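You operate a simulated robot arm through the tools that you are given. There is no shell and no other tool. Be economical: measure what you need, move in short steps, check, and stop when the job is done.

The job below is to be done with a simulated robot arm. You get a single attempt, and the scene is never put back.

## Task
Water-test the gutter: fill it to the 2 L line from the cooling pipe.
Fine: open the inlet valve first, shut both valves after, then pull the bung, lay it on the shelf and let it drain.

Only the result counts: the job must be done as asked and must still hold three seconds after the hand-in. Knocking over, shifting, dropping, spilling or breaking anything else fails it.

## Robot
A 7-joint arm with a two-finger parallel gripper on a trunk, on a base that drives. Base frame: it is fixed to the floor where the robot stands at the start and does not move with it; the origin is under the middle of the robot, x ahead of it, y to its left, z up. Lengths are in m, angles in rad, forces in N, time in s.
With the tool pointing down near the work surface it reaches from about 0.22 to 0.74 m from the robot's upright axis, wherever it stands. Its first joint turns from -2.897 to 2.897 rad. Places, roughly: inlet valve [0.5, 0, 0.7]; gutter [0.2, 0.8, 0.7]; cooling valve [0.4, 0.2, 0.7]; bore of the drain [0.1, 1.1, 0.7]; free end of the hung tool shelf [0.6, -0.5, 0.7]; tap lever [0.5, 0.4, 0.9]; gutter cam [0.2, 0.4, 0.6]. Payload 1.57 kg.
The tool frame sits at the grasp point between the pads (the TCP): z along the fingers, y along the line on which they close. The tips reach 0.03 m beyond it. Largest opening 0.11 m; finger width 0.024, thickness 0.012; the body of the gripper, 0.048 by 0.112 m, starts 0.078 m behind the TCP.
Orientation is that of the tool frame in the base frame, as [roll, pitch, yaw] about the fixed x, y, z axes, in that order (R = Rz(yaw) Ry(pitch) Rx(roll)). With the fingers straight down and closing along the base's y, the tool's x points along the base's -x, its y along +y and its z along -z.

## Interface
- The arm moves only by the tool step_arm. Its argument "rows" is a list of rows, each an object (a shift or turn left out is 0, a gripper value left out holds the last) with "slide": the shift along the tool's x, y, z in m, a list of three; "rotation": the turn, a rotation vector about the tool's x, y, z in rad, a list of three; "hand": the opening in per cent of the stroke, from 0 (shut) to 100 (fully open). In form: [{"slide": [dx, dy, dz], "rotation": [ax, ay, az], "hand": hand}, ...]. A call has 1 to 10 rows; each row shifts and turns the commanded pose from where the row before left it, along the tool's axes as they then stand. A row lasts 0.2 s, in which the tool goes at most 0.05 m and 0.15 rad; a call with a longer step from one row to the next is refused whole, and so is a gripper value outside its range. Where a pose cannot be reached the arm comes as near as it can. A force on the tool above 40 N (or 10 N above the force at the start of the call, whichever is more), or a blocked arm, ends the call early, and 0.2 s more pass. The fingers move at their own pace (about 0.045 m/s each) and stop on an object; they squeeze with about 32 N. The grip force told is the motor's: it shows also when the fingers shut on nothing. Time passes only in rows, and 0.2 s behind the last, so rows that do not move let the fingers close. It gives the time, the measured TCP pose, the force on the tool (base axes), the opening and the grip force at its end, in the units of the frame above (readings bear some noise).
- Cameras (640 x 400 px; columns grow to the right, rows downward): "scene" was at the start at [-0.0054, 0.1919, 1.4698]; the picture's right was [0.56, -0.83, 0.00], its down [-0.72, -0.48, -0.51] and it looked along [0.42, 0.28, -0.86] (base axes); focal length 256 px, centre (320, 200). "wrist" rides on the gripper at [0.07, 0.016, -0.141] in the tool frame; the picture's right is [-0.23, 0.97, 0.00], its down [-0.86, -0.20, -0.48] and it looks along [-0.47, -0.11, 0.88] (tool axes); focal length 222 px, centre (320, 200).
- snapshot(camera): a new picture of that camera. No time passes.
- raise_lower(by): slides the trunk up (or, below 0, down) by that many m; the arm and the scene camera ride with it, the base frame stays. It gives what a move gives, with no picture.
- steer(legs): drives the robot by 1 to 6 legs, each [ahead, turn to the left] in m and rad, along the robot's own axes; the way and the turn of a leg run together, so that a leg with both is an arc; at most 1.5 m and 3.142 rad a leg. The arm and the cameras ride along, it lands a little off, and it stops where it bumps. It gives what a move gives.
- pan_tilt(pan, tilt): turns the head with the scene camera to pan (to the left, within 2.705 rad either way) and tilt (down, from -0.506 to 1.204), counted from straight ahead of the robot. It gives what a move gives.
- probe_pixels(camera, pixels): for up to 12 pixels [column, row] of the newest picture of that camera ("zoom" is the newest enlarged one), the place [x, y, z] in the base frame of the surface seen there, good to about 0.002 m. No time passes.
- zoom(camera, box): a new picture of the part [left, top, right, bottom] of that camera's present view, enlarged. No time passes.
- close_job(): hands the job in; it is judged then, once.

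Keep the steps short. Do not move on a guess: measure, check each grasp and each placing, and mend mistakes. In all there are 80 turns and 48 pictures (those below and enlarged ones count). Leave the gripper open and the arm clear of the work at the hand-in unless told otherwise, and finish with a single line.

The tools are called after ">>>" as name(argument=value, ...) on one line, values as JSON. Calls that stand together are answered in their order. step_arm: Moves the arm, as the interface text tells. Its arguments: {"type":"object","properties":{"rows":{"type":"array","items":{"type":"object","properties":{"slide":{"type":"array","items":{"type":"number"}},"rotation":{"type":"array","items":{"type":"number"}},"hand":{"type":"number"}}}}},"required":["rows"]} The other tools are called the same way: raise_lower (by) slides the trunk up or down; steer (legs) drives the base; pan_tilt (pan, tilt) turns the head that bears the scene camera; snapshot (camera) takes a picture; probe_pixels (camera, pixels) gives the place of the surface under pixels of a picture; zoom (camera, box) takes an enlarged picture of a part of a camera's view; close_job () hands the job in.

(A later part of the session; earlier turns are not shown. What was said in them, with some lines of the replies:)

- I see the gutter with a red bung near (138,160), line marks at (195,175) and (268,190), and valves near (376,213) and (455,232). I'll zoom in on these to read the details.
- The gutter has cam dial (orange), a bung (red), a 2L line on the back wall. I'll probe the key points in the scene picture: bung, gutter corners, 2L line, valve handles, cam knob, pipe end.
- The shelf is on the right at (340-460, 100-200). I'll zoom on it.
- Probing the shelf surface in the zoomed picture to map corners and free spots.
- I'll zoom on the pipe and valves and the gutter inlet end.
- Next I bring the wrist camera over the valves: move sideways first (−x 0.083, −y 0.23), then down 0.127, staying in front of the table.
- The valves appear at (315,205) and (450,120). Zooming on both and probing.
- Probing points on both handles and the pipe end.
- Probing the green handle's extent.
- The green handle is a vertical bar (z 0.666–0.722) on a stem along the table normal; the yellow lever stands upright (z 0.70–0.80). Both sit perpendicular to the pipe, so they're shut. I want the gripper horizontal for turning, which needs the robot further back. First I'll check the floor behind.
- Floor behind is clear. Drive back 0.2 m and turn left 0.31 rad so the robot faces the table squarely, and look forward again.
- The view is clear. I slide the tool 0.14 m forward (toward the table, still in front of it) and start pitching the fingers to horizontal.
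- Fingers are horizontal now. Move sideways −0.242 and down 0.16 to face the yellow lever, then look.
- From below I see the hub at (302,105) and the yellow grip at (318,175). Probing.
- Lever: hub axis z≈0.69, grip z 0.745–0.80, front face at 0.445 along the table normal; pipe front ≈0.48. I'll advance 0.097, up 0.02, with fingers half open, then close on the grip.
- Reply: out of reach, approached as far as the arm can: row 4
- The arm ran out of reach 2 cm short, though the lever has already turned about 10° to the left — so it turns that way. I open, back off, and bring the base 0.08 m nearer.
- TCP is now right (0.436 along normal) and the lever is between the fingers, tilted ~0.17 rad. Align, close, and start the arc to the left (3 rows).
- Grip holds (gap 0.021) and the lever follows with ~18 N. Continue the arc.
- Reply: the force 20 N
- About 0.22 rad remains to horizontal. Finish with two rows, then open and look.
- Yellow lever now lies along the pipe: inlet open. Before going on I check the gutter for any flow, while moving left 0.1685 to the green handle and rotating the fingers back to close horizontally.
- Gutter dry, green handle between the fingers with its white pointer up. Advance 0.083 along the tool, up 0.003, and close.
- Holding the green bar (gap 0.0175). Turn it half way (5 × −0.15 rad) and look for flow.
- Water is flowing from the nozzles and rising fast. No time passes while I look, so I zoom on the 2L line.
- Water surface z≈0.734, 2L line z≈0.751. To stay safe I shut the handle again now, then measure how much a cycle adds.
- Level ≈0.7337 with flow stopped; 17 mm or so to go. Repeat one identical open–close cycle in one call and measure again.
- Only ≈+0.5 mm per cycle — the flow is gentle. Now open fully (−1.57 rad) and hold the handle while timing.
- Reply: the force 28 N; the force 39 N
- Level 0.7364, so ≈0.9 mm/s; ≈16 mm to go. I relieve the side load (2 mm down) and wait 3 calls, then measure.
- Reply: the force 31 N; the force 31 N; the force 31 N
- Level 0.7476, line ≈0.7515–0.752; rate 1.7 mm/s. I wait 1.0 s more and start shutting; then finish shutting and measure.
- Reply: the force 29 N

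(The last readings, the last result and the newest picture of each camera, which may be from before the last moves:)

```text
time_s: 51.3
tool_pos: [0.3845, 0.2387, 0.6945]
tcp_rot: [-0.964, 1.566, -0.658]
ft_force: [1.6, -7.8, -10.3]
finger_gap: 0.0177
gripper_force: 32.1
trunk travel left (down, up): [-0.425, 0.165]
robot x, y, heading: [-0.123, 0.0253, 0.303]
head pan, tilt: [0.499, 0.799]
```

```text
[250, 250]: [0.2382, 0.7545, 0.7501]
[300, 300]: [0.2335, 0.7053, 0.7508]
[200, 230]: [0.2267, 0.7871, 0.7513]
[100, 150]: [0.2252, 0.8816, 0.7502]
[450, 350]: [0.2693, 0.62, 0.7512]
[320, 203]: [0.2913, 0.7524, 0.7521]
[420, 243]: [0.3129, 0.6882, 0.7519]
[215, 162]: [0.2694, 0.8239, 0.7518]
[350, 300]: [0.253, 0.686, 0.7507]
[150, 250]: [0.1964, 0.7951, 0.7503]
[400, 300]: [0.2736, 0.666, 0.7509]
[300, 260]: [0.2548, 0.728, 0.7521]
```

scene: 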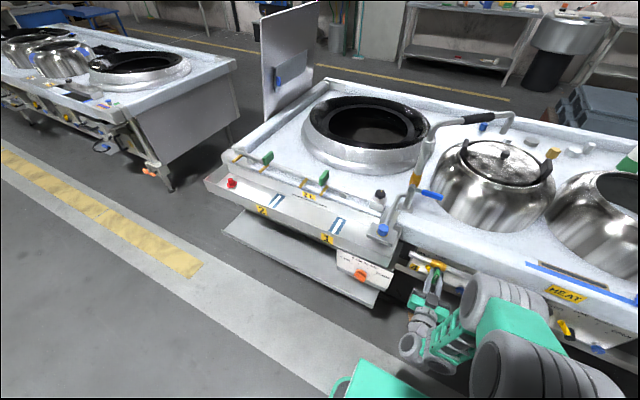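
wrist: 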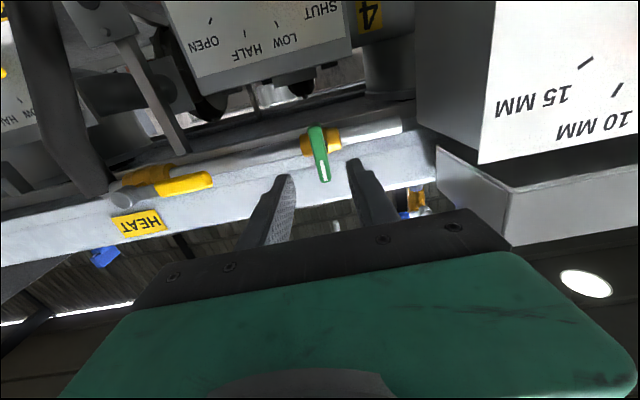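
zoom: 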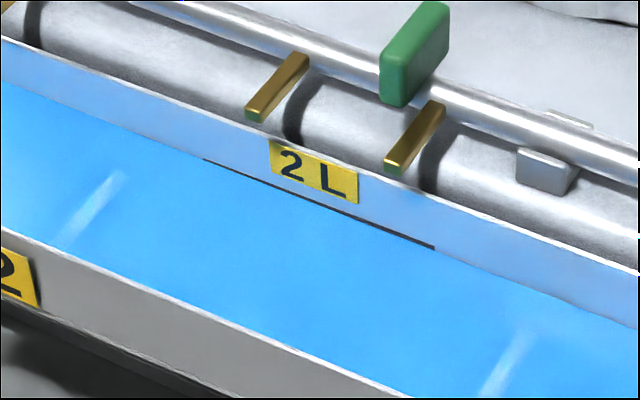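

Flow stopped, water at ≈0.751 and the black line is half covered: level is on the 2 L line. Now release the green handle, retreat, move right 0.167 to the yellow lever, and rotate fingers to close vertically.

>>> step_arm(rows=[{"hand": 40}, {}, {}, {"slide": [0, 0, -0.0415]}, {"slide": [0, 0, -0.0415]}, {"slide": [0.005, -0.0417, 0]}, {"slide": [0, -0.0417, 0]}, {"slide": [0, -0.0417, 0]}, {"slide": [0, -0.0417, 0]}])

>>> step_arm(rows=[{"rotation": [0, 0, -0.15]}, {"rotation": [0, 0, -0.15]}, {"rotation": [0, 0, -0.15]}, {"rotation": [0, 0, -0.15]}, {"rotation": [0, 0, -0.15]}, {"rotation": [0, 0, -0.15]}, {"rotation": [0, 0, -0.15]}, {"rotation": [0, 0, -0.15]}, {"rotation": [0, 0, -0.15]}, {"rotation": [0, 0, -0.15]}])

>>> step_arm(rows=[{"rotation": [0, 0, -0.07]}, {}])

>>> snapshot(camera="wrist")

```text
time_s: 53.3
tool_pos: [0.3545, 0.0565, 0.6885]
tcp_rot: [-1.825, 1.565, -1.518]
ft_force: [0.1, 0.0, -0.7]
finger_gap: 0.0441
gripper_force: 0.1
trunk travel left (down, up): [-0.425, 0.165]
robot x, y, heading: [-0.1261, 0.0234, 0.304]
head pan, tilt: [0.499, 0.799]
```

```text
time_s: 55.5
tool_pos: [0.3563, 0.0563, 0.6893]
tcp_rot: [-1.571, 0.067, -1.264]
ft_force: [0.5, -0.4, 0.5]
finger_gap: 0.0439
gripper_force: 0.0
trunk travel left (down, up): [-0.425, 0.165]
robot x, y, heading: [-0.1232, 0.0274, 0.304]
head pan, tilt: [0.499, 0.799]
```

```text
time_s: 56.1
tool_pos: [0.355, 0.057, 0.6887]
tcp_rot: [-1.572, -0.006, -1.263]
ft_force: [0.4, -0.3, 0.3]
finger_gap: 0.044
gripper_force: 0.1
trunk travel left (down, up): [-0.425, 0.165]
robot x, y, heading: [-0.1232, 0.0265, 0.312]
head pan, tilt: [0.499, 0.799]
```

```text
16 pictures are left
```

wrist: 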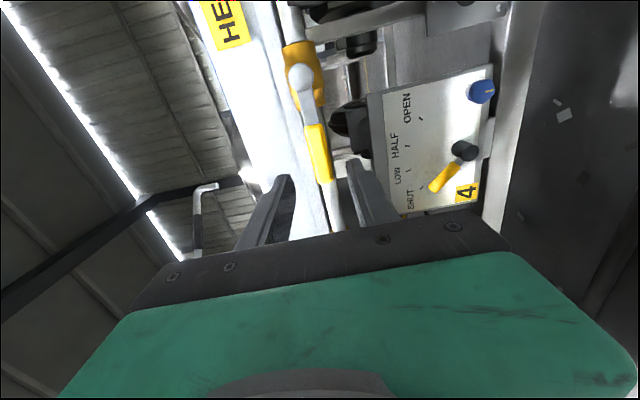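

Same alignment as before. Advance 0.08, close, and begin the reverse arc (up).

>>> step_arm(rows=[{"slide": [0.002, 0, 0.04]}, {"slide": [0, 0, 0.04]}, {}, {"hand": 0}, {}, {}, {}])

>>> step_arm(rows=[{"slide": [0.0008, -0.0105, 0], "rotation": [0, 0, 0.15]}, {"slide": [0.0008, -0.0105, 0], "rotation": [0, 0, 0.15]}, {"slide": [0.0008, -0.0105, 0], "rotation": [0, 0, 0.15]}, {"slide": [0.0008, -0.0105, 0], "rotation": [0, 0, 0.15]}, {"slide": [0.0008, -0.0105, 0], "rotation": [0, 0, 0.15]}, {"slide": [0.0008, -0.0105, 0], "rotation": [0, 0, 0.15]}, {"slide": [0.0008, -0.0105, 0], "rotation": [0, 0, 0.15]}])

```text
time_s: 57.7
tool_pos: [0.4333, 0.0787, 0.69]
tcp_rot: [-1.571, -0.005, -1.263]
ft_force: [1.6, 0.5, 3.7]
finger_gap: 0.0209
gripper_force: 34.1
trunk travel left (down, up): [-0.425, 0.165]
robot x, y, heading: [-0.1238, 0.0256, 0.309]
head pan, tilt: [0.499, 0.799]
```

```text
time_s: 59.3
tool_pos: [0.4433, 0.0439, 0.7527]
tcp_rot: [-1.567, 1.045, -1.258]
ft_force: [9.1, 1.2, 19.5]
finger_gap: 0.0204
gripper_force: 34.2
trunk travel left (down, up): [-0.425, 0.165]
robot x, y, heading: [-0.123, 0.026, 0.311]
head pan, tilt: [0.499, 0.799]
```

Lever follows. Finish the remaining 0.53 rad and check.

>>> step_arm(rows=[{"slide": [0.0008, -0.0105, 0], "rotation": [0, 0, 0.15]}, {"slide": [0.0008, -0.0105, 0], "rotation": [0, 0, 0.15]}, {"slide": [0.0008, -0.0105, 0], "rotation": [0, 0, 0.15]}, {"slide": [0.0004, -0.0055, 0], "rotation": [0, 0, 0.08]}, {}])

>>> step_arm(rows=[{"hand": 50}, {}, {}, {"slide": [0, 0, -0.04]}, {"slide": [0, 0, -0.04]}, {"slide": [0, 0, -0.03]}, {}])

>>> snapshot(camera="wrist")

```text
time_s: 60.5
tool_pos: [0.4533, 0.0085, 0.7607]
tcp_rot: [1.551, 1.566, 1.856]
ft_force: [13.7, -3.7, 18.2]
finger_gap: 0.0207
gripper_force: 33.6
trunk travel left (down, up): [-0.425, 0.165]
robot x, y, heading: [-0.1253, 0.0234, 0.312]
head pan, tilt: [0.499, 0.799]
```

```text
time_s: 62.1
tool_pos: [0.3561, 0.0128, 0.759]
tcp_rot: [1.543, 1.566, 1.846]
ft_force: [0.0, -0.2, 0.1]
finger_gap: 0.055
gripper_force: 0.0
out of reach, approached as far as the arm can: row 4, 5, 6
trunk travel left (down, up): [-0.425, 0.165]
robot x, y, heading: [-0.1235, 0.0235, 0.308]
head pan, tilt: [0.499, 0.799]
```

```text
15 pictures are left
```

wrist: 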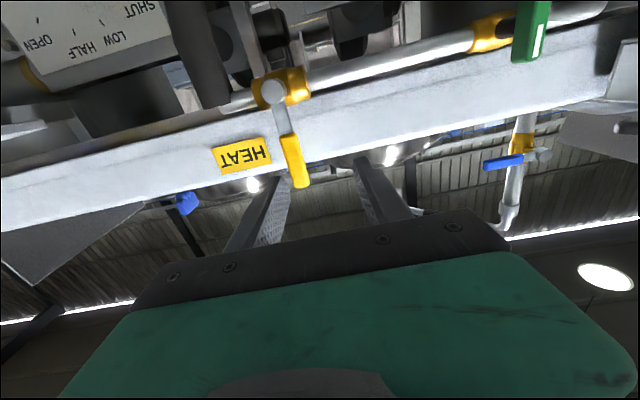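

Both handles look perpendicular to the pipe. Probing to confirm angles.

>>> probe_pixels(camera="wrist", pixels=[[272, 92], [281, 120], [286, 140], [292, 160], [299, 182], [525, 55], [532, 35], [540, 8]])

```text
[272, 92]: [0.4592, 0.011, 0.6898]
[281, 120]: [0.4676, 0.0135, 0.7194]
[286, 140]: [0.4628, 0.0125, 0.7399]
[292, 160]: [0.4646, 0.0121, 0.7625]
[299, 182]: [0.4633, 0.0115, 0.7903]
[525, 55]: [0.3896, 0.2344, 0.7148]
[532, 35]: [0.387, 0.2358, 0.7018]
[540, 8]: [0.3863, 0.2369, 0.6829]
```

Yellow lever vertical, green bar vertical: both shut. Now back off 0.2 m, raise the tool and point it down again.

>>> steer(legs=[[-0.2, 0]])

>>> step_arm(rows=[{"slide": [-0.045, 0, 0]}, {"slide": [-0.045, 0, 0]}, {"slide": [-0.045, 0, 0]}, {"slide": [-0.045, 0, 0]}, {"rotation": [0, 0.15, 0]}, {"rotation": [0, 0.15, 0]}, {"rotation": [0, 0.15, 0]}, {"rotation": [0, 0.15, 0]}, {"rotation": [0, 0.15, 0]}, {"rotation": [0, 0.15, 0]}])

>>> step_arm(rows=[{"rotation": [0, 0.15, 0]}, {"rotation": [0, 0.15, 0]}, {"rotation": [0, 0.15, 0]}, {"rotation": [0, 0.15, 0]}, {"rotation": [0, 0.07, 0]}, {}])

```text
time_s: 63.7
tool_pos: [0.1616, -0.0484, 0.7601]
tcp_rot: [1.726, 1.565, 2.033]
ft_force: [0.2, -0.2, 0.6]
finger_gap: 0.055
gripper_force: 0.1
trunk travel left (down, up): [-0.425, 0.165]
robot x, y, heading: [-0.3175, -0.0378, 0.306]
head pan, tilt: [0.499, 0.799]
```

```text
time_s: 66.0
tool_pos: [0.0725, 0.0786, 0.7518]
tcp_rot: [2.947, 0.957, -3.003]
ft_force: [-0.6, -0.6, 0.3]
finger_gap: 0.0548
gripper_force: 0.0
out of reach, approached as far as the arm can: row 5, 6, 7, 8, 9, 10
trunk travel left (down, up): [-0.425, 0.165]
robot x, y, heading: [-0.3198, -0.0346, 0.308]
head pan, tilt: [0.499, 0.799]
stopped in row 10: the arm was blocked; the commanded pose is now the measured one
```

```text
time_s: 66.7
tool_pos: [0.0732, 0.0794, 0.7527]
tcp_rot: [2.648, 0.879, 2.891]
ft_force: [-0.4, 0.0, 0.3]
finger_gap: 0.0552
gripper_force: 0.0
out of reach, approached as far as the arm can: row 1, 2, 3
trunk travel left (down, up): [-0.425, 0.165]
robot x, y, heading: [-0.3199, -0.0362, 0.31]
head pan, tilt: [0.499, 0.799]
stopped in row 3: the arm was blocked; the commanded pose is now the measured one
```

The arm folded too close to the body and got stuck at a tilt. I move the tool up 0.2 and forward 0.1 (base axes converted to tool axes) to free it.

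>>> step_arm(rows=[{"slide": [-0.0416, 0.0151, -0.006]}, {"slide": [-0.0416, 0.0151, -0.006]}, {"slide": [-0.0416, 0.0151, -0.006]}, {"slide": [-0.0416, 0.0151, -0.006]}, {"slide": [-0.0416, 0.0151, -0.006]}, {}])

```text
time_s: 68.1
tool_pos: [0.0683, 0.0819, 0.7652]
tcp_rot: [2.617, 0.892, 2.872]
ft_force: [0.2, -0.1, -0.3]
finger_gap: 0.0547
gripper_force: 0.2
out of reach, approached as far as the arm can: row 1, 2, 3, 4, 5
trunk travel left (down, up): [-0.425, 0.165]
robot x, y, heading: [-0.3157, -0.0378, 0.305]
head pan, tilt: [0.499, 0.799]
```

Still held back. I take one look at the arm's posture.

>>> pan_tilt(pan=0.0, tilt=0.95)

>>> snapshot(camera="scene")

```text
time_s: 69.0
tool_pos: [0.0681, 0.0816, 0.764]
tcp_rot: [2.618, 0.892, 2.873]
ft_force: [0.0, -0.3, 0.0]
finger_gap: 0.0549
gripper_force: 0.0
trunk travel left (down, up): [-0.425, 0.165]
robot x, y, heading: [-0.3225, -0.0361, 0.308]
head pan, tilt: [0.0, 0.949]
```

```text
14 pictures are left
```

scene: 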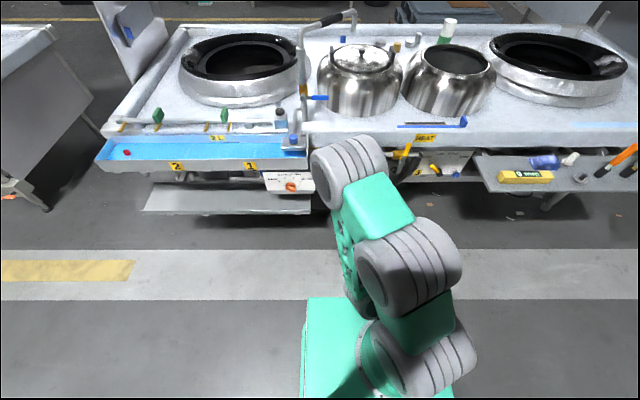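

The elbow has swung into an awkward fold. I rotate the command back to horizontal (rotation vector ≈(−0.065,−0.598,−0.347) in 5 rows), which was reachable before, to unwind.

>>> step_arm(rows=[{"rotation": [-0.013, -0.12, -0.0694]}, {"rotation": [-0.013, -0.12, -0.0694]}, {"rotation": [-0.013, -0.12, -0.0694]}, {"rotation": [-0.013, -0.12, -0.0694]}, {"rotation": [-0.013, -0.12, -0.0694]}, {}])

```text
time_s: 69.7
tool_pos: [0.099, 0.1092, 0.8304]
tcp_rot: [2.24, 1.227, 2.516]
ft_force: [0.0, -0.2, 0.3]
finger_gap: 0.055
gripper_force: 0.0
out of reach, approached as far as the arm can: row 3
trunk travel left (down, up): [-0.425, 0.165]
robot x, y, heading: [-0.3176, -0.0392, 0.317]
head pan, tilt: [0.0, 0.949]
stopped in row 3: the arm was blocked; the commanded pose is now the measured one
```

Progress: higher and less tilted. Continue unwinding to horizontal with small forward/up motion.

>>> step_arm(rows=[{"slide": [0, 0, 0.03]}, {"slide": [0, 0, 0.03]}, {"rotation": [-0.0103, -0.07, -0.091]}, {"rotation": [-0.0103, -0.07, -0.091]}, {"rotation": [-0.0103, -0.07, -0.091]}, {}])

```text
time_s: 71.1
tool_pos: [0.1674, 0.1298, 0.8262]
tcp_rot: [-2.484, 1.558, -2.173]
ft_force: [0.4, 1.0, 0.3]
finger_gap: 0.0549
gripper_force: 0.1
out of reach, approached as far as the arm can: row 5
trunk travel left (down, up): [-0.425, 0.165]
robot x, y, heading: [-0.3159, -0.0382, 0.308]
head pan, tilt: [0.0, 0.949]
```

Back to a clean horizontal pose. Raise to z≈0.90 at the same forward distance as in the original move, and try pitching down in small steps.

>>> step_arm(rows=[{"slide": [-0.038, 0, 0.01]}, {"slide": [-0.038, 0, 0.01]}, {}, {"rotation": [0, 0.12, 0]}, {"rotation": [0, 0.12, 0]}, {"rotation": [0, 0.12, 0]}, {}])

```text
time_s: 72.7
tool_pos: [0.1907, 0.1324, 0.9]
tcp_rot: [-3.13, 1.208, -2.821]
ft_force: [-0.3, 0.8, -1.0]
finger_gap: 0.055
gripper_force: 0.0
out of reach, approached as far as the arm can: row 5
trunk travel left (down, up): [-0.425, 0.165]
robot x, y, heading: [-0.3186, -0.0395, 0.307]
head pan, tilt: [0.0, 0.949]
```

It works. Continue pitching down to vertical.

>>> step_arm(rows=[{"rotation": [0, 0.12, 0]}, {"rotation": [0, 0.12, 0]}, {"rotation": [0, 0.12, 0]}, {"rotation": [0, 0.12, 0]}, {"rotation": [0, 0.12, 0]}, {"rotation": [0, 0.12, 0]}, {"rotation": [0, 0.12, 0]}, {"rotation": [0, 0.12, 0]}, {"rotation": [0, 0.12, 0]}, {"rotation": [0, 0.12, 0]}])

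```text
time_s: 74.9
tool_pos: [0.1898, 0.1322, 0.9012]
tcp_rot: [-3.137, 0.005, -2.832]
ft_force: [0.3, -0.1, 0.9]
finger_gap: 0.0549
gripper_force: 0.0
trunk travel left (down, up): [-0.425, 0.165]
robot x, y, heading: [-0.3165, -0.0332, 0.308]
head pan, tilt: [0.0, 0.949]
```

Tool is down again. Before driving along the gutter I probe the lower plate's front edge, the neighbouring table and the bung (from the last scene picture).

>>> probe_pixels(camera="scene", pixels=[[146, 211], [230, 213], [308, 213], [45, 206], [95, 160], [126, 152], [30, 190], [292, 187]])

```text
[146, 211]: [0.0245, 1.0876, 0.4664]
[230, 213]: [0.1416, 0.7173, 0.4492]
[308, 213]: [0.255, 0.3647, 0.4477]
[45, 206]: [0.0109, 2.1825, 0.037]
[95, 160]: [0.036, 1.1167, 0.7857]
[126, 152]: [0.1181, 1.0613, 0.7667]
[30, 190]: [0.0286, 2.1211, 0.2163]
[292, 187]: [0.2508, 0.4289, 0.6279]
```

Path is clear. Turn left, drive 0.9 m along the table, turn back, and approach 0.15 m; then look.

>>> steer(legs=[[0, 1.571], [0.9, 0], [0, -1.571], [0.15, 0]])

>>> snapshot(camera="wrist")

```text
time_s: 88.3
tool_pos: [0.0715, 1.0128, 0.8988]
tcp_rot: [-3.138, 0.01, -2.871]
ft_force: [0.3, -1.3, -0.6]
finger_gap: 0.055
gripper_force: 0.0
trunk travel left (down, up): [-0.425, 0.165]
robot x, y, heading: [-0.4416, 0.8628, 0.27]
head pan, tilt: [0.0, 0.949]
```

```text
13 pictures are left
```

wrist: 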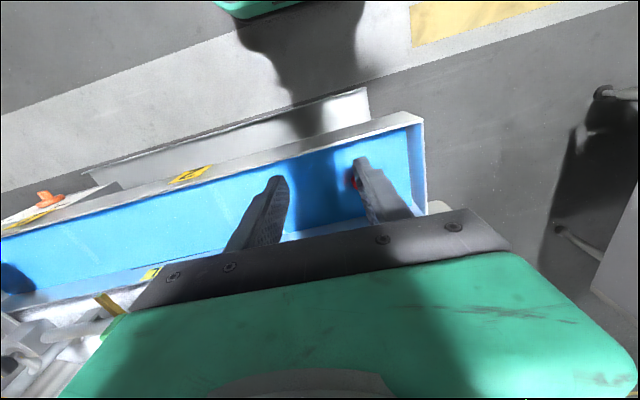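

Water still at the line. Bung seen at (353,183) beside the right finger. I zoom from the scene camera for the handle's shape.

>>> pan_tilt(pan=0.1, tilt=0.95)

>>> snapshot(camera="scene")

>>> probe_pixels(camera="wrist", pixels=[[353, 182], [351, 188], [356, 176], [330, 190]])

```text
time_s: 89.0
tool_pos: [0.0707, 1.0127, 0.8998]
tcp_rot: [-3.136, 0.009, -2.874]
ft_force: [0.5, 0.0, -0.3]
finger_gap: 0.0549
gripper_force: 0.1
trunk travel left (down, up): [-0.425, 0.165]
robot x, y, heading: [-0.4454, 0.8654, 0.26]
head pan, tilt: [0.099, 0.949]
```

```text
12 pictures are left
```

scene: 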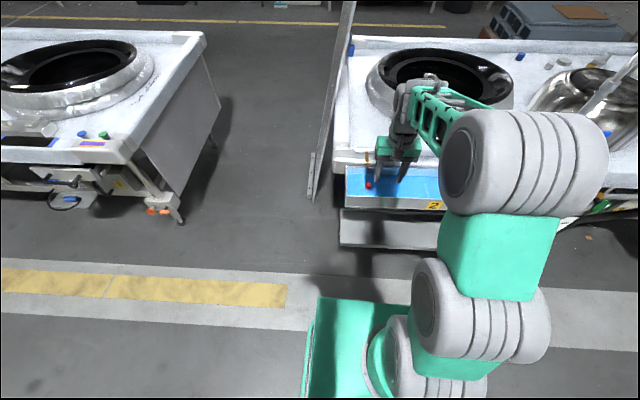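

```text
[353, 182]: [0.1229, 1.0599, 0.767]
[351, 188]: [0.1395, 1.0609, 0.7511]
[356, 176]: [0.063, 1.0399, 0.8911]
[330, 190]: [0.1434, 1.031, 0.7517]
```

>>> zoom(camera="scene", box=[340, 160, 420, 210])

>>> probe_pixels(camera="zoom", pixels=[[232, 195], [225, 210], [240, 210], [232, 185], [232, 225], [215, 215], [250, 215], [232, 205]])

```text
8.00 times, centred on (380, 185) of scene
```

zoom: 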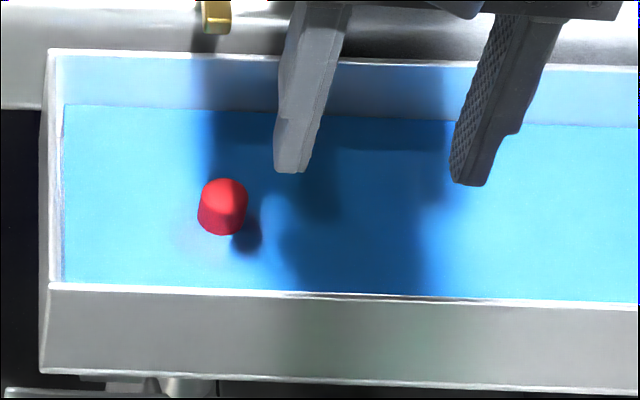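

```text
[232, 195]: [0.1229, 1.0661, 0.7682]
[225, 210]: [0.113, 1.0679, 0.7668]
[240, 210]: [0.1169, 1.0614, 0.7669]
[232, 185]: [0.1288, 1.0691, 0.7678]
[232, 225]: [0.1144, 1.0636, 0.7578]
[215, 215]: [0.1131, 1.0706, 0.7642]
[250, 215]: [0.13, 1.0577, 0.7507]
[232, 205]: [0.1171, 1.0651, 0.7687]
```

The bung's knob is 20 mm wide, top z≈0.768, centre ≈(0.122,1.068). Move over it horizontally and down to z≈0.82, then verify.

>>> step_arm(rows=[{"slide": [-0.032, 0.0197, 0]}, {"slide": [-0.032, 0.0197, 0]}, {"slide": [0, 0, 0.04]}, {"slide": [0, 0, 0.04]}, {}])

>>> zoom(camera="wrist", box=[200, 100, 440, 250])

>>> probe_pixels(camera="zoom", pixels=[[320, 200], [300, 200], [340, 200], [320, 220], [320, 240], [320, 260], [300, 240], [340, 240]])

```text
time_s: 90.2
tool_pos: [0.1235, 1.0675, 0.8211]
tcp_rot: [-3.137, 0.01, -2.871]
ft_force: [0.4, -0.9, -0.1]
finger_gap: 0.055
gripper_force: 0.0
trunk travel left (down, up): [-0.425, 0.165]
robot x, y, heading: [-0.4476, 0.8632, 0.265]
head pan, tilt: [0.099, 0.949]
```

```text
2.67 times, centred on (320, 175) of wrist
```

zoom: 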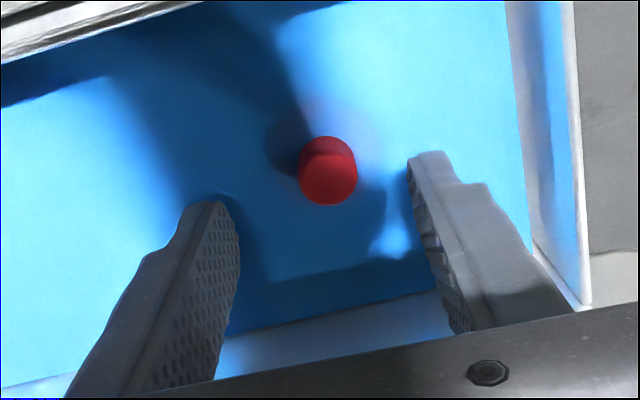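

```text
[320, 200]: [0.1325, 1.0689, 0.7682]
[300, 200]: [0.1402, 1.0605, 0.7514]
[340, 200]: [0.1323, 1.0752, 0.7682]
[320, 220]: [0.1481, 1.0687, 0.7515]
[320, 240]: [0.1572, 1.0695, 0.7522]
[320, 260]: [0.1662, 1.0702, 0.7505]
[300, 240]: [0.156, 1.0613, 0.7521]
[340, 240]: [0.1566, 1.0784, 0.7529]
```

Knob centre ≈(0.1235,1.0715): shift +0.004 along the closing axis, descend 0.041 to z≈0.78 and close.

>>> step_arm(rows=[{"slide": [-0.001, 0.004, 0]}, {"slide": [0, 0, 0.021]}, {"slide": [0, 0, 0.02]}, {}, {"hand": 0}, {}, {}, {}, {}])

```text
time_s: 92.2
tool_pos: [0.1249, 1.0707, 0.7798]
tcp_rot: [-3.137, 0.009, -2.877]
ft_force: [7.6, -22.3, -1.1]
finger_gap: 0.0191
gripper_force: 31.9
trunk travel left (down, up): [-0.425, 0.165]
robot x, y, heading: [-0.4449, 0.8628, 0.266]
head pan, tilt: [0.099, 0.949]
```

Gripped (gap 0.019). Relieve the sideways load by 2 mm and pull straight up.

>>> step_arm(rows=[{"slide": [0, -0.002, 0]}, {"slide": [0, 0, -0.01]}, {"slide": [0, 0, -0.01]}, {"slide": [0, 0, -0.02]}, {"slide": [0, 0, -0.03]}, {"slide": [0, 0, -0.04]}, {}])

>>> snapshot(camera="wrist")

```text
time_s: 93.8
tool_pos: [0.1243, 1.0708, 0.89]
tcp_rot: [-3.136, 0.009, -2.873]
ft_force: [-0.6, 0.6, -0.6]
finger_gap: 0.0191
gripper_force: 31.7
trunk travel left (down, up): [-0.425, 0.165]
robot x, y, heading: [-0.4457, 0.8631, 0.268]
head pan, tilt: [0.099, 0.949]
```

```text
9 pictures are left
```

wrist: 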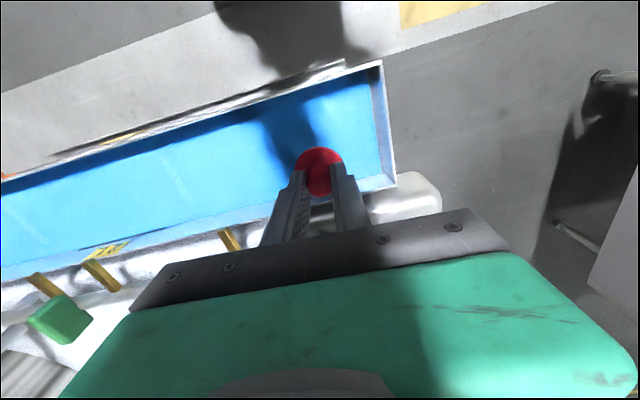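

Bung is out and held; water is still in place just starting to drain. Raise 5 cm, back away 0.2, and drive along the table to the shelf (turn right, 1.53 m, turn left).

>>> step_arm(rows=[{"slide": [0, 0, -0.03]}, {"slide": [0, 0, -0.03]}])

>>> steer(legs=[[-0.2, 0], [0, -1.533], [0.8, 0], [0.73, 0], [0, 1.571]])

>>> pan_tilt(pan=-0.1, tilt=0.85)

>>> snapshot(camera="scene")

```text
time_s: 94.4
tool_pos: [0.1228, 1.0719, 0.9511]
tcp_rot: [-3.136, 0.011, -2.873]
ft_force: [-0.6, -0.2, -0.1]
finger_gap: 0.019
gripper_force: 32.3
trunk travel left (down, up): [-0.425, 0.165]
robot x, y, heading: [-0.4451, 0.8641, 0.268]
head pan, tilt: [0.099, 0.949]
```

```text
time_s: 111.0
tool_pos: [0.3849, -0.3788, 0.9501]
tcp_rot: [-3.137, 0.009, -2.795]
ft_force: [-0.3, 0.9, 0.5]
finger_gap: 0.0192
gripper_force: 32.0
trunk travel left (down, up): [-0.425, 0.165]
robot x, y, heading: [-0.1632, -0.6286, 0.347]
head pan, tilt: [0.099, 0.949]
```

```text
time_s: 111.7
tool_pos: [0.3865, -0.3779, 0.9493]
tcp_rot: [-3.136, 0.008, -2.796]
ft_force: [-0.2, -1.4, 0.1]
finger_gap: 0.0191
gripper_force: 31.9
trunk travel left (down, up): [-0.425, 0.165]
robot x, y, heading: [-0.1663, -0.6256, 0.342]
head pan, tilt: [-0.099, 0.85]
```

```text
8 pictures are left
```

scene: 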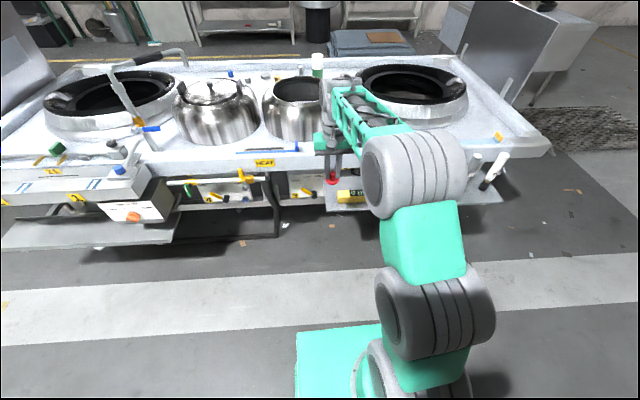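

Zoom on the bung and the shelf's left end.

>>> zoom(camera="scene", box=[290, 140, 410, 215])

>>> probe_pixels(camera="zoom", pixels=[[190, 380], [192, 330], [225, 225], [225, 205], [225, 180], [240, 300], [200, 260], [290, 255], [250, 270], [260, 290], [340, 320], [260, 340]])

```text
5.33 times, centred on (350, 178) of scene
```

zoom: 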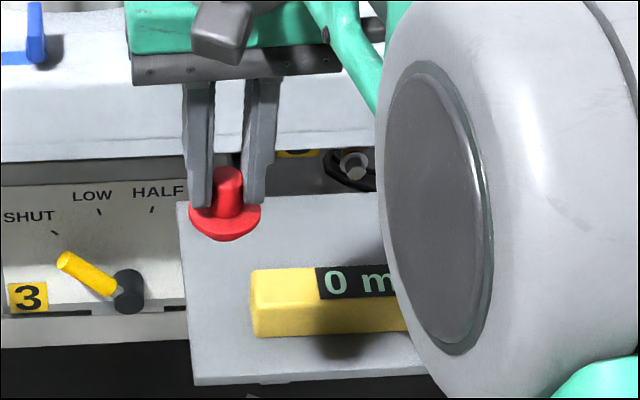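

```text
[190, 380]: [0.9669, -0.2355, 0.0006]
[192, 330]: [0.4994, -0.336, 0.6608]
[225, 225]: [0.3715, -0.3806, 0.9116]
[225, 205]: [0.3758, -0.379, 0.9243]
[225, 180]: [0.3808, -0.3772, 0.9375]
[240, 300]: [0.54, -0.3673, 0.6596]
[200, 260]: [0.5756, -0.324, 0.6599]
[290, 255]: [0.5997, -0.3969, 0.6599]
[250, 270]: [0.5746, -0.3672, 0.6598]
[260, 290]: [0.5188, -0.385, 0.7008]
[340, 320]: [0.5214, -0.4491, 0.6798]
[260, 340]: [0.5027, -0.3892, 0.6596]
```

The shelf behind the yellow gauge is free around (0.596,−0.372), z 0.660; the bung has a flange ≈37 mm below TCP. Drive 0.18 forward to bring it into reach.

>>> steer(legs=[[0.18, 0]])

```text
time_s: 113.3
tool_pos: [0.5574, -0.3145, 0.9496]
tcp_rot: [-3.136, 0.009, -2.792]
ft_force: [0.0, 0.1, -0.1]
finger_gap: 0.019
gripper_force: 32.1
trunk travel left (down, up): [-0.425, 0.165]
robot x, y, heading: [0.0104, -0.5651, 0.35]
head pan, tilt: [-0.099, 0.85]
```

Shift to the spot and lower to z≈0.76, then check.

>>> step_arm(rows=[{"slide": [-0.0082, -0.0336, 0]}, {"slide": [-0.0082, -0.0336, 0]}, {"slide": [0, 0, 0.038]}, {"slide": [0, 0, 0.038]}, {"slide": [0, 0, 0.038]}, {"slide": [0, 0, 0.038]}, {"slide": [0, 0, 0.038]}, {}])

>>> snapshot(camera="wrist")

```text
time_s: 115.1
tool_pos: [0.597, -0.3716, 0.7592]
tcp_rot: [-3.137, 0.009, -2.792]
ft_force: [0.1, 0.2, 0.2]
finger_gap: 0.0188
gripper_force: 32.2
trunk travel left (down, up): [-0.425, 0.165]
robot x, y, heading: [0.0078, -0.562, 0.347]
head pan, tilt: [-0.099, 0.85]
```

```text
6 pictures are left
```

wrist: 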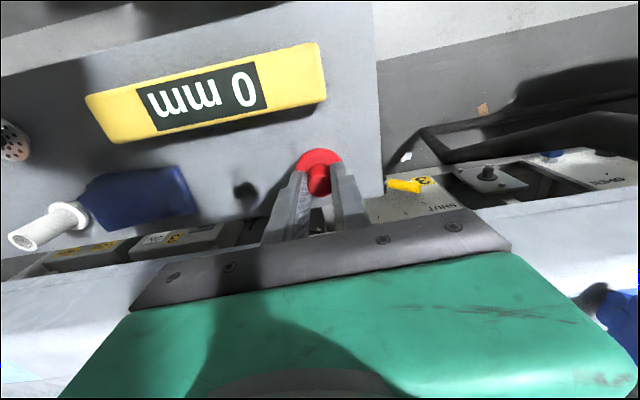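

The landing spot (320,153) on the shelf is free, clear of gauge, edge and blue holder. Lower to ≈0.722 first.

>>> step_arm(rows=[{"slide": [0, 0, 0.015]}, {"slide": [0, 0, 0.012]}, {"slide": [0, 0, 0.008]}, {}])

>>> step_arm(rows=[{"slide": [0, 0, 0.004]}, {}])

>>> step_arm(rows=[{"slide": [0, 0, 0.004]}, {}])

```text
time_s: 116.1
tool_pos: [0.5969, -0.3731, 0.726]
tcp_rot: [-3.136, 0.01, -2.792]
ft_force: [0.2, 0.1, -0.1]
finger_gap: 0.0189
gripper_force: 32.1
trunk travel left (down, up): [-0.425, 0.165]
robot x, y, heading: [0.0084, -0.5635, 0.349]
head pan, tilt: [-0.099, 0.85]
```

```text
time_s: 116.7
tool_pos: [0.5982, -0.3715, 0.7212]
tcp_rot: [-3.136, 0.009, -2.792]
ft_force: [-0.3, -0.6, 0.1]
finger_gap: 0.0188
gripper_force: 31.7
trunk travel left (down, up): [-0.425, 0.165]
robot x, y, heading: [0.0071, -0.5689, 0.346]
head pan, tilt: [-0.099, 0.85]
```

```text
time_s: 117.3
tool_pos: [0.5973, -0.3732, 0.7181]
tcp_rot: [-3.136, 0.008, -2.792]
ft_force: [-0.3, 0.6, -1.7]
finger_gap: 0.0184
gripper_force: 31.6
trunk travel left (down, up): [-0.425, 0.165]
robot x, y, heading: [0.0074, -0.5662, 0.348]
head pan, tilt: [-0.099, 0.85]
```

No contact yet. Continue in 3–4 mm steps.

>>> step_arm(rows=[{"slide": [0, 0, 0.003]}, {}])

>>> step_arm(rows=[{"slide": [0, 0, 0.003]}, {}])

>>> zoom(camera="wrist", box=[240, 100, 400, 220])

```text
time_s: 117.9
tool_pos: [0.5967, -0.3732, 0.716]
tcp_rot: [-3.135, 0.007, -2.792]
ft_force: [-1.5, -1.8, 4.2]
finger_gap: 0.0187
gripper_force: 31.9
trunk travel left (down, up): [-0.425, 0.165]
robot x, y, heading: [0.0106, -0.5661, 0.347]
head pan, tilt: [-0.099, 0.85]
```

```text
time_s: 118.5
tool_pos: [0.599, -0.3727, 0.7151]
tcp_rot: [-3.136, 0.013, -2.795]
ft_force: [-2.9, -2.0, 24.9]
finger_gap: 0.0191
gripper_force: 32.2
trunk travel left (down, up): [-0.425, 0.165]
robot x, y, heading: [0.0068, -0.5655, 0.349]
head pan, tilt: [-0.099, 0.85]
```

```text
3.33 times, centred on (320, 160) of wrist
```

zoom: 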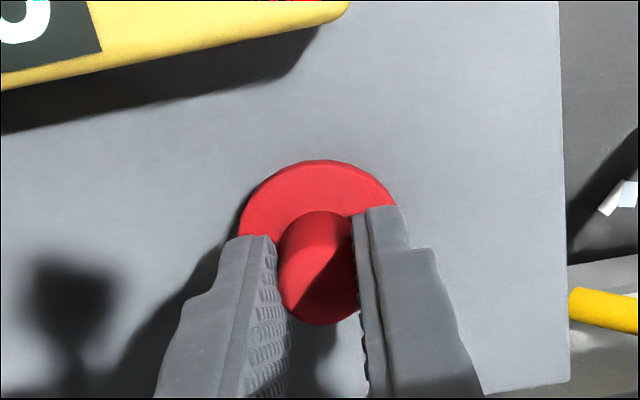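

Contact at 25 N: it rests on the shelf. Ease up 2.5 mm, open, and lift straight up.

>>> step_arm(rows=[{"slide": [0, 0, -0.0025]}, {"hand": 45}, {}, {}, {}, {"slide": [0, 0, -0.02]}, {"slide": [0, 0, -0.04]}, {"slide": [0, 0, -0.045]}, {"slide": [0, 0, -0.045]}, {"slide": [0, 0, -0.045]}])

>>> snapshot(camera="wrist")

```text
time_s: 120.7
tool_pos: [0.5955, -0.3715, 0.9096]
tcp_rot: [-3.136, 0.007, -2.792]
ft_force: [-0.1, 0.1, -0.2]
finger_gap: 0.0495
gripper_force: 0.1
trunk travel left (down, up): [-0.425, 0.165]
robot x, y, heading: [0.008, -0.5648, 0.347]
head pan, tilt: [-0.099, 0.85]
```

```text
4 pictures are left
```

wrist: 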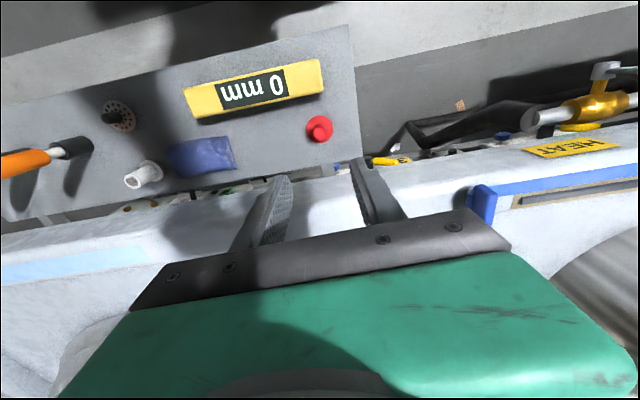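

The bung stands on the shelf. Back the robot away, open the hand, and look at the gutter to check the draining.

>>> steer(legs=[[-0.25, 0]])

>>> step_arm(rows=[{"hand": 100}, {}, {}, {}, {}, {}, {}, {}, {}, {}])

>>> pan_tilt(pan=0.85, tilt=0.5)

>>> snapshot(camera="scene")

```text
time_s: 122.5
tool_pos: [0.3632, -0.4566, 0.9086]
tcp_rot: [-3.137, 0.009, -2.797]
ft_force: [-0.7, -0.2, -0.6]
finger_gap: 0.0493
gripper_force: 0.2
trunk travel left (down, up): [-0.425, 0.165]
robot x, y, heading: [-0.2232, -0.6464, 0.342]
head pan, tilt: [-0.099, 0.85]
```

```text
time_s: 124.7
tool_pos: [0.3633, -0.4577, 0.9086]
tcp_rot: [-3.136, 0.009, -2.797]
ft_force: [0.4, -0.2, 0.0]
finger_gap: 0.1099
gripper_force: 0.1
trunk travel left (down, up): [-0.425, 0.165]
robot x, y, heading: [-0.2271, -0.6473, 0.341]
head pan, tilt: [-0.099, 0.85]
```

```text
time_s: 125.9
tool_pos: [0.3637, -0.4568, 0.9095]
tcp_rot: [-3.136, 0.009, -2.797]
ft_force: [0.4, -0.2, -0.5]
finger_gap: 0.1101
gripper_force: 0.1
trunk travel left (down, up): [-0.425, 0.165]
robot x, y, heading: [-0.225, -0.6465, 0.344]
head pan, tilt: [0.85, 0.499]
```

```text
3 pictures are left
```

scene: 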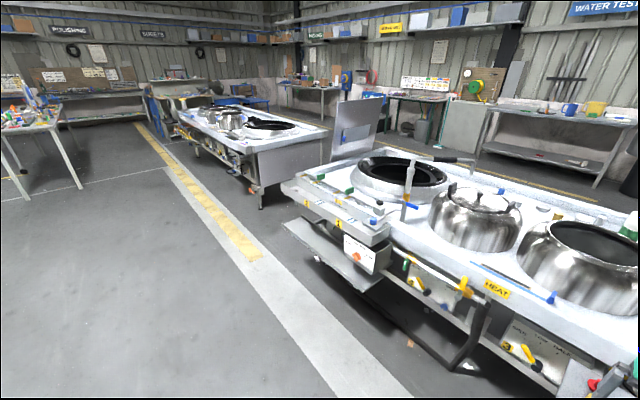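

Gutter seems empty of blue; zoom to be sure.

>>> zoom(camera="scene", box=[270, 150, 480, 300])

```text
2.67 times, centred on (375, 225) of scene
```

zoom: 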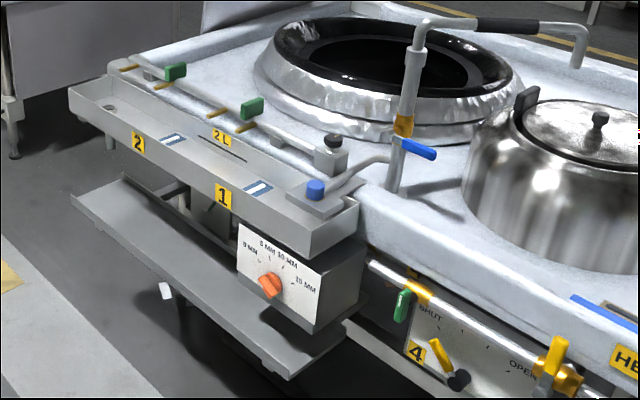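

The gutter is empty, both handles sit across the pipe, the bung is on the shelf and the arm is clear, so I'm handing in.

>>> close_job()

```text
The job is handed in.
```

The gutter was filled to the 2 L line from the cooling pipe with the inlet valve opened first; both valves are now shut, the bung is on the tool shelf and the gutter has drained empty.
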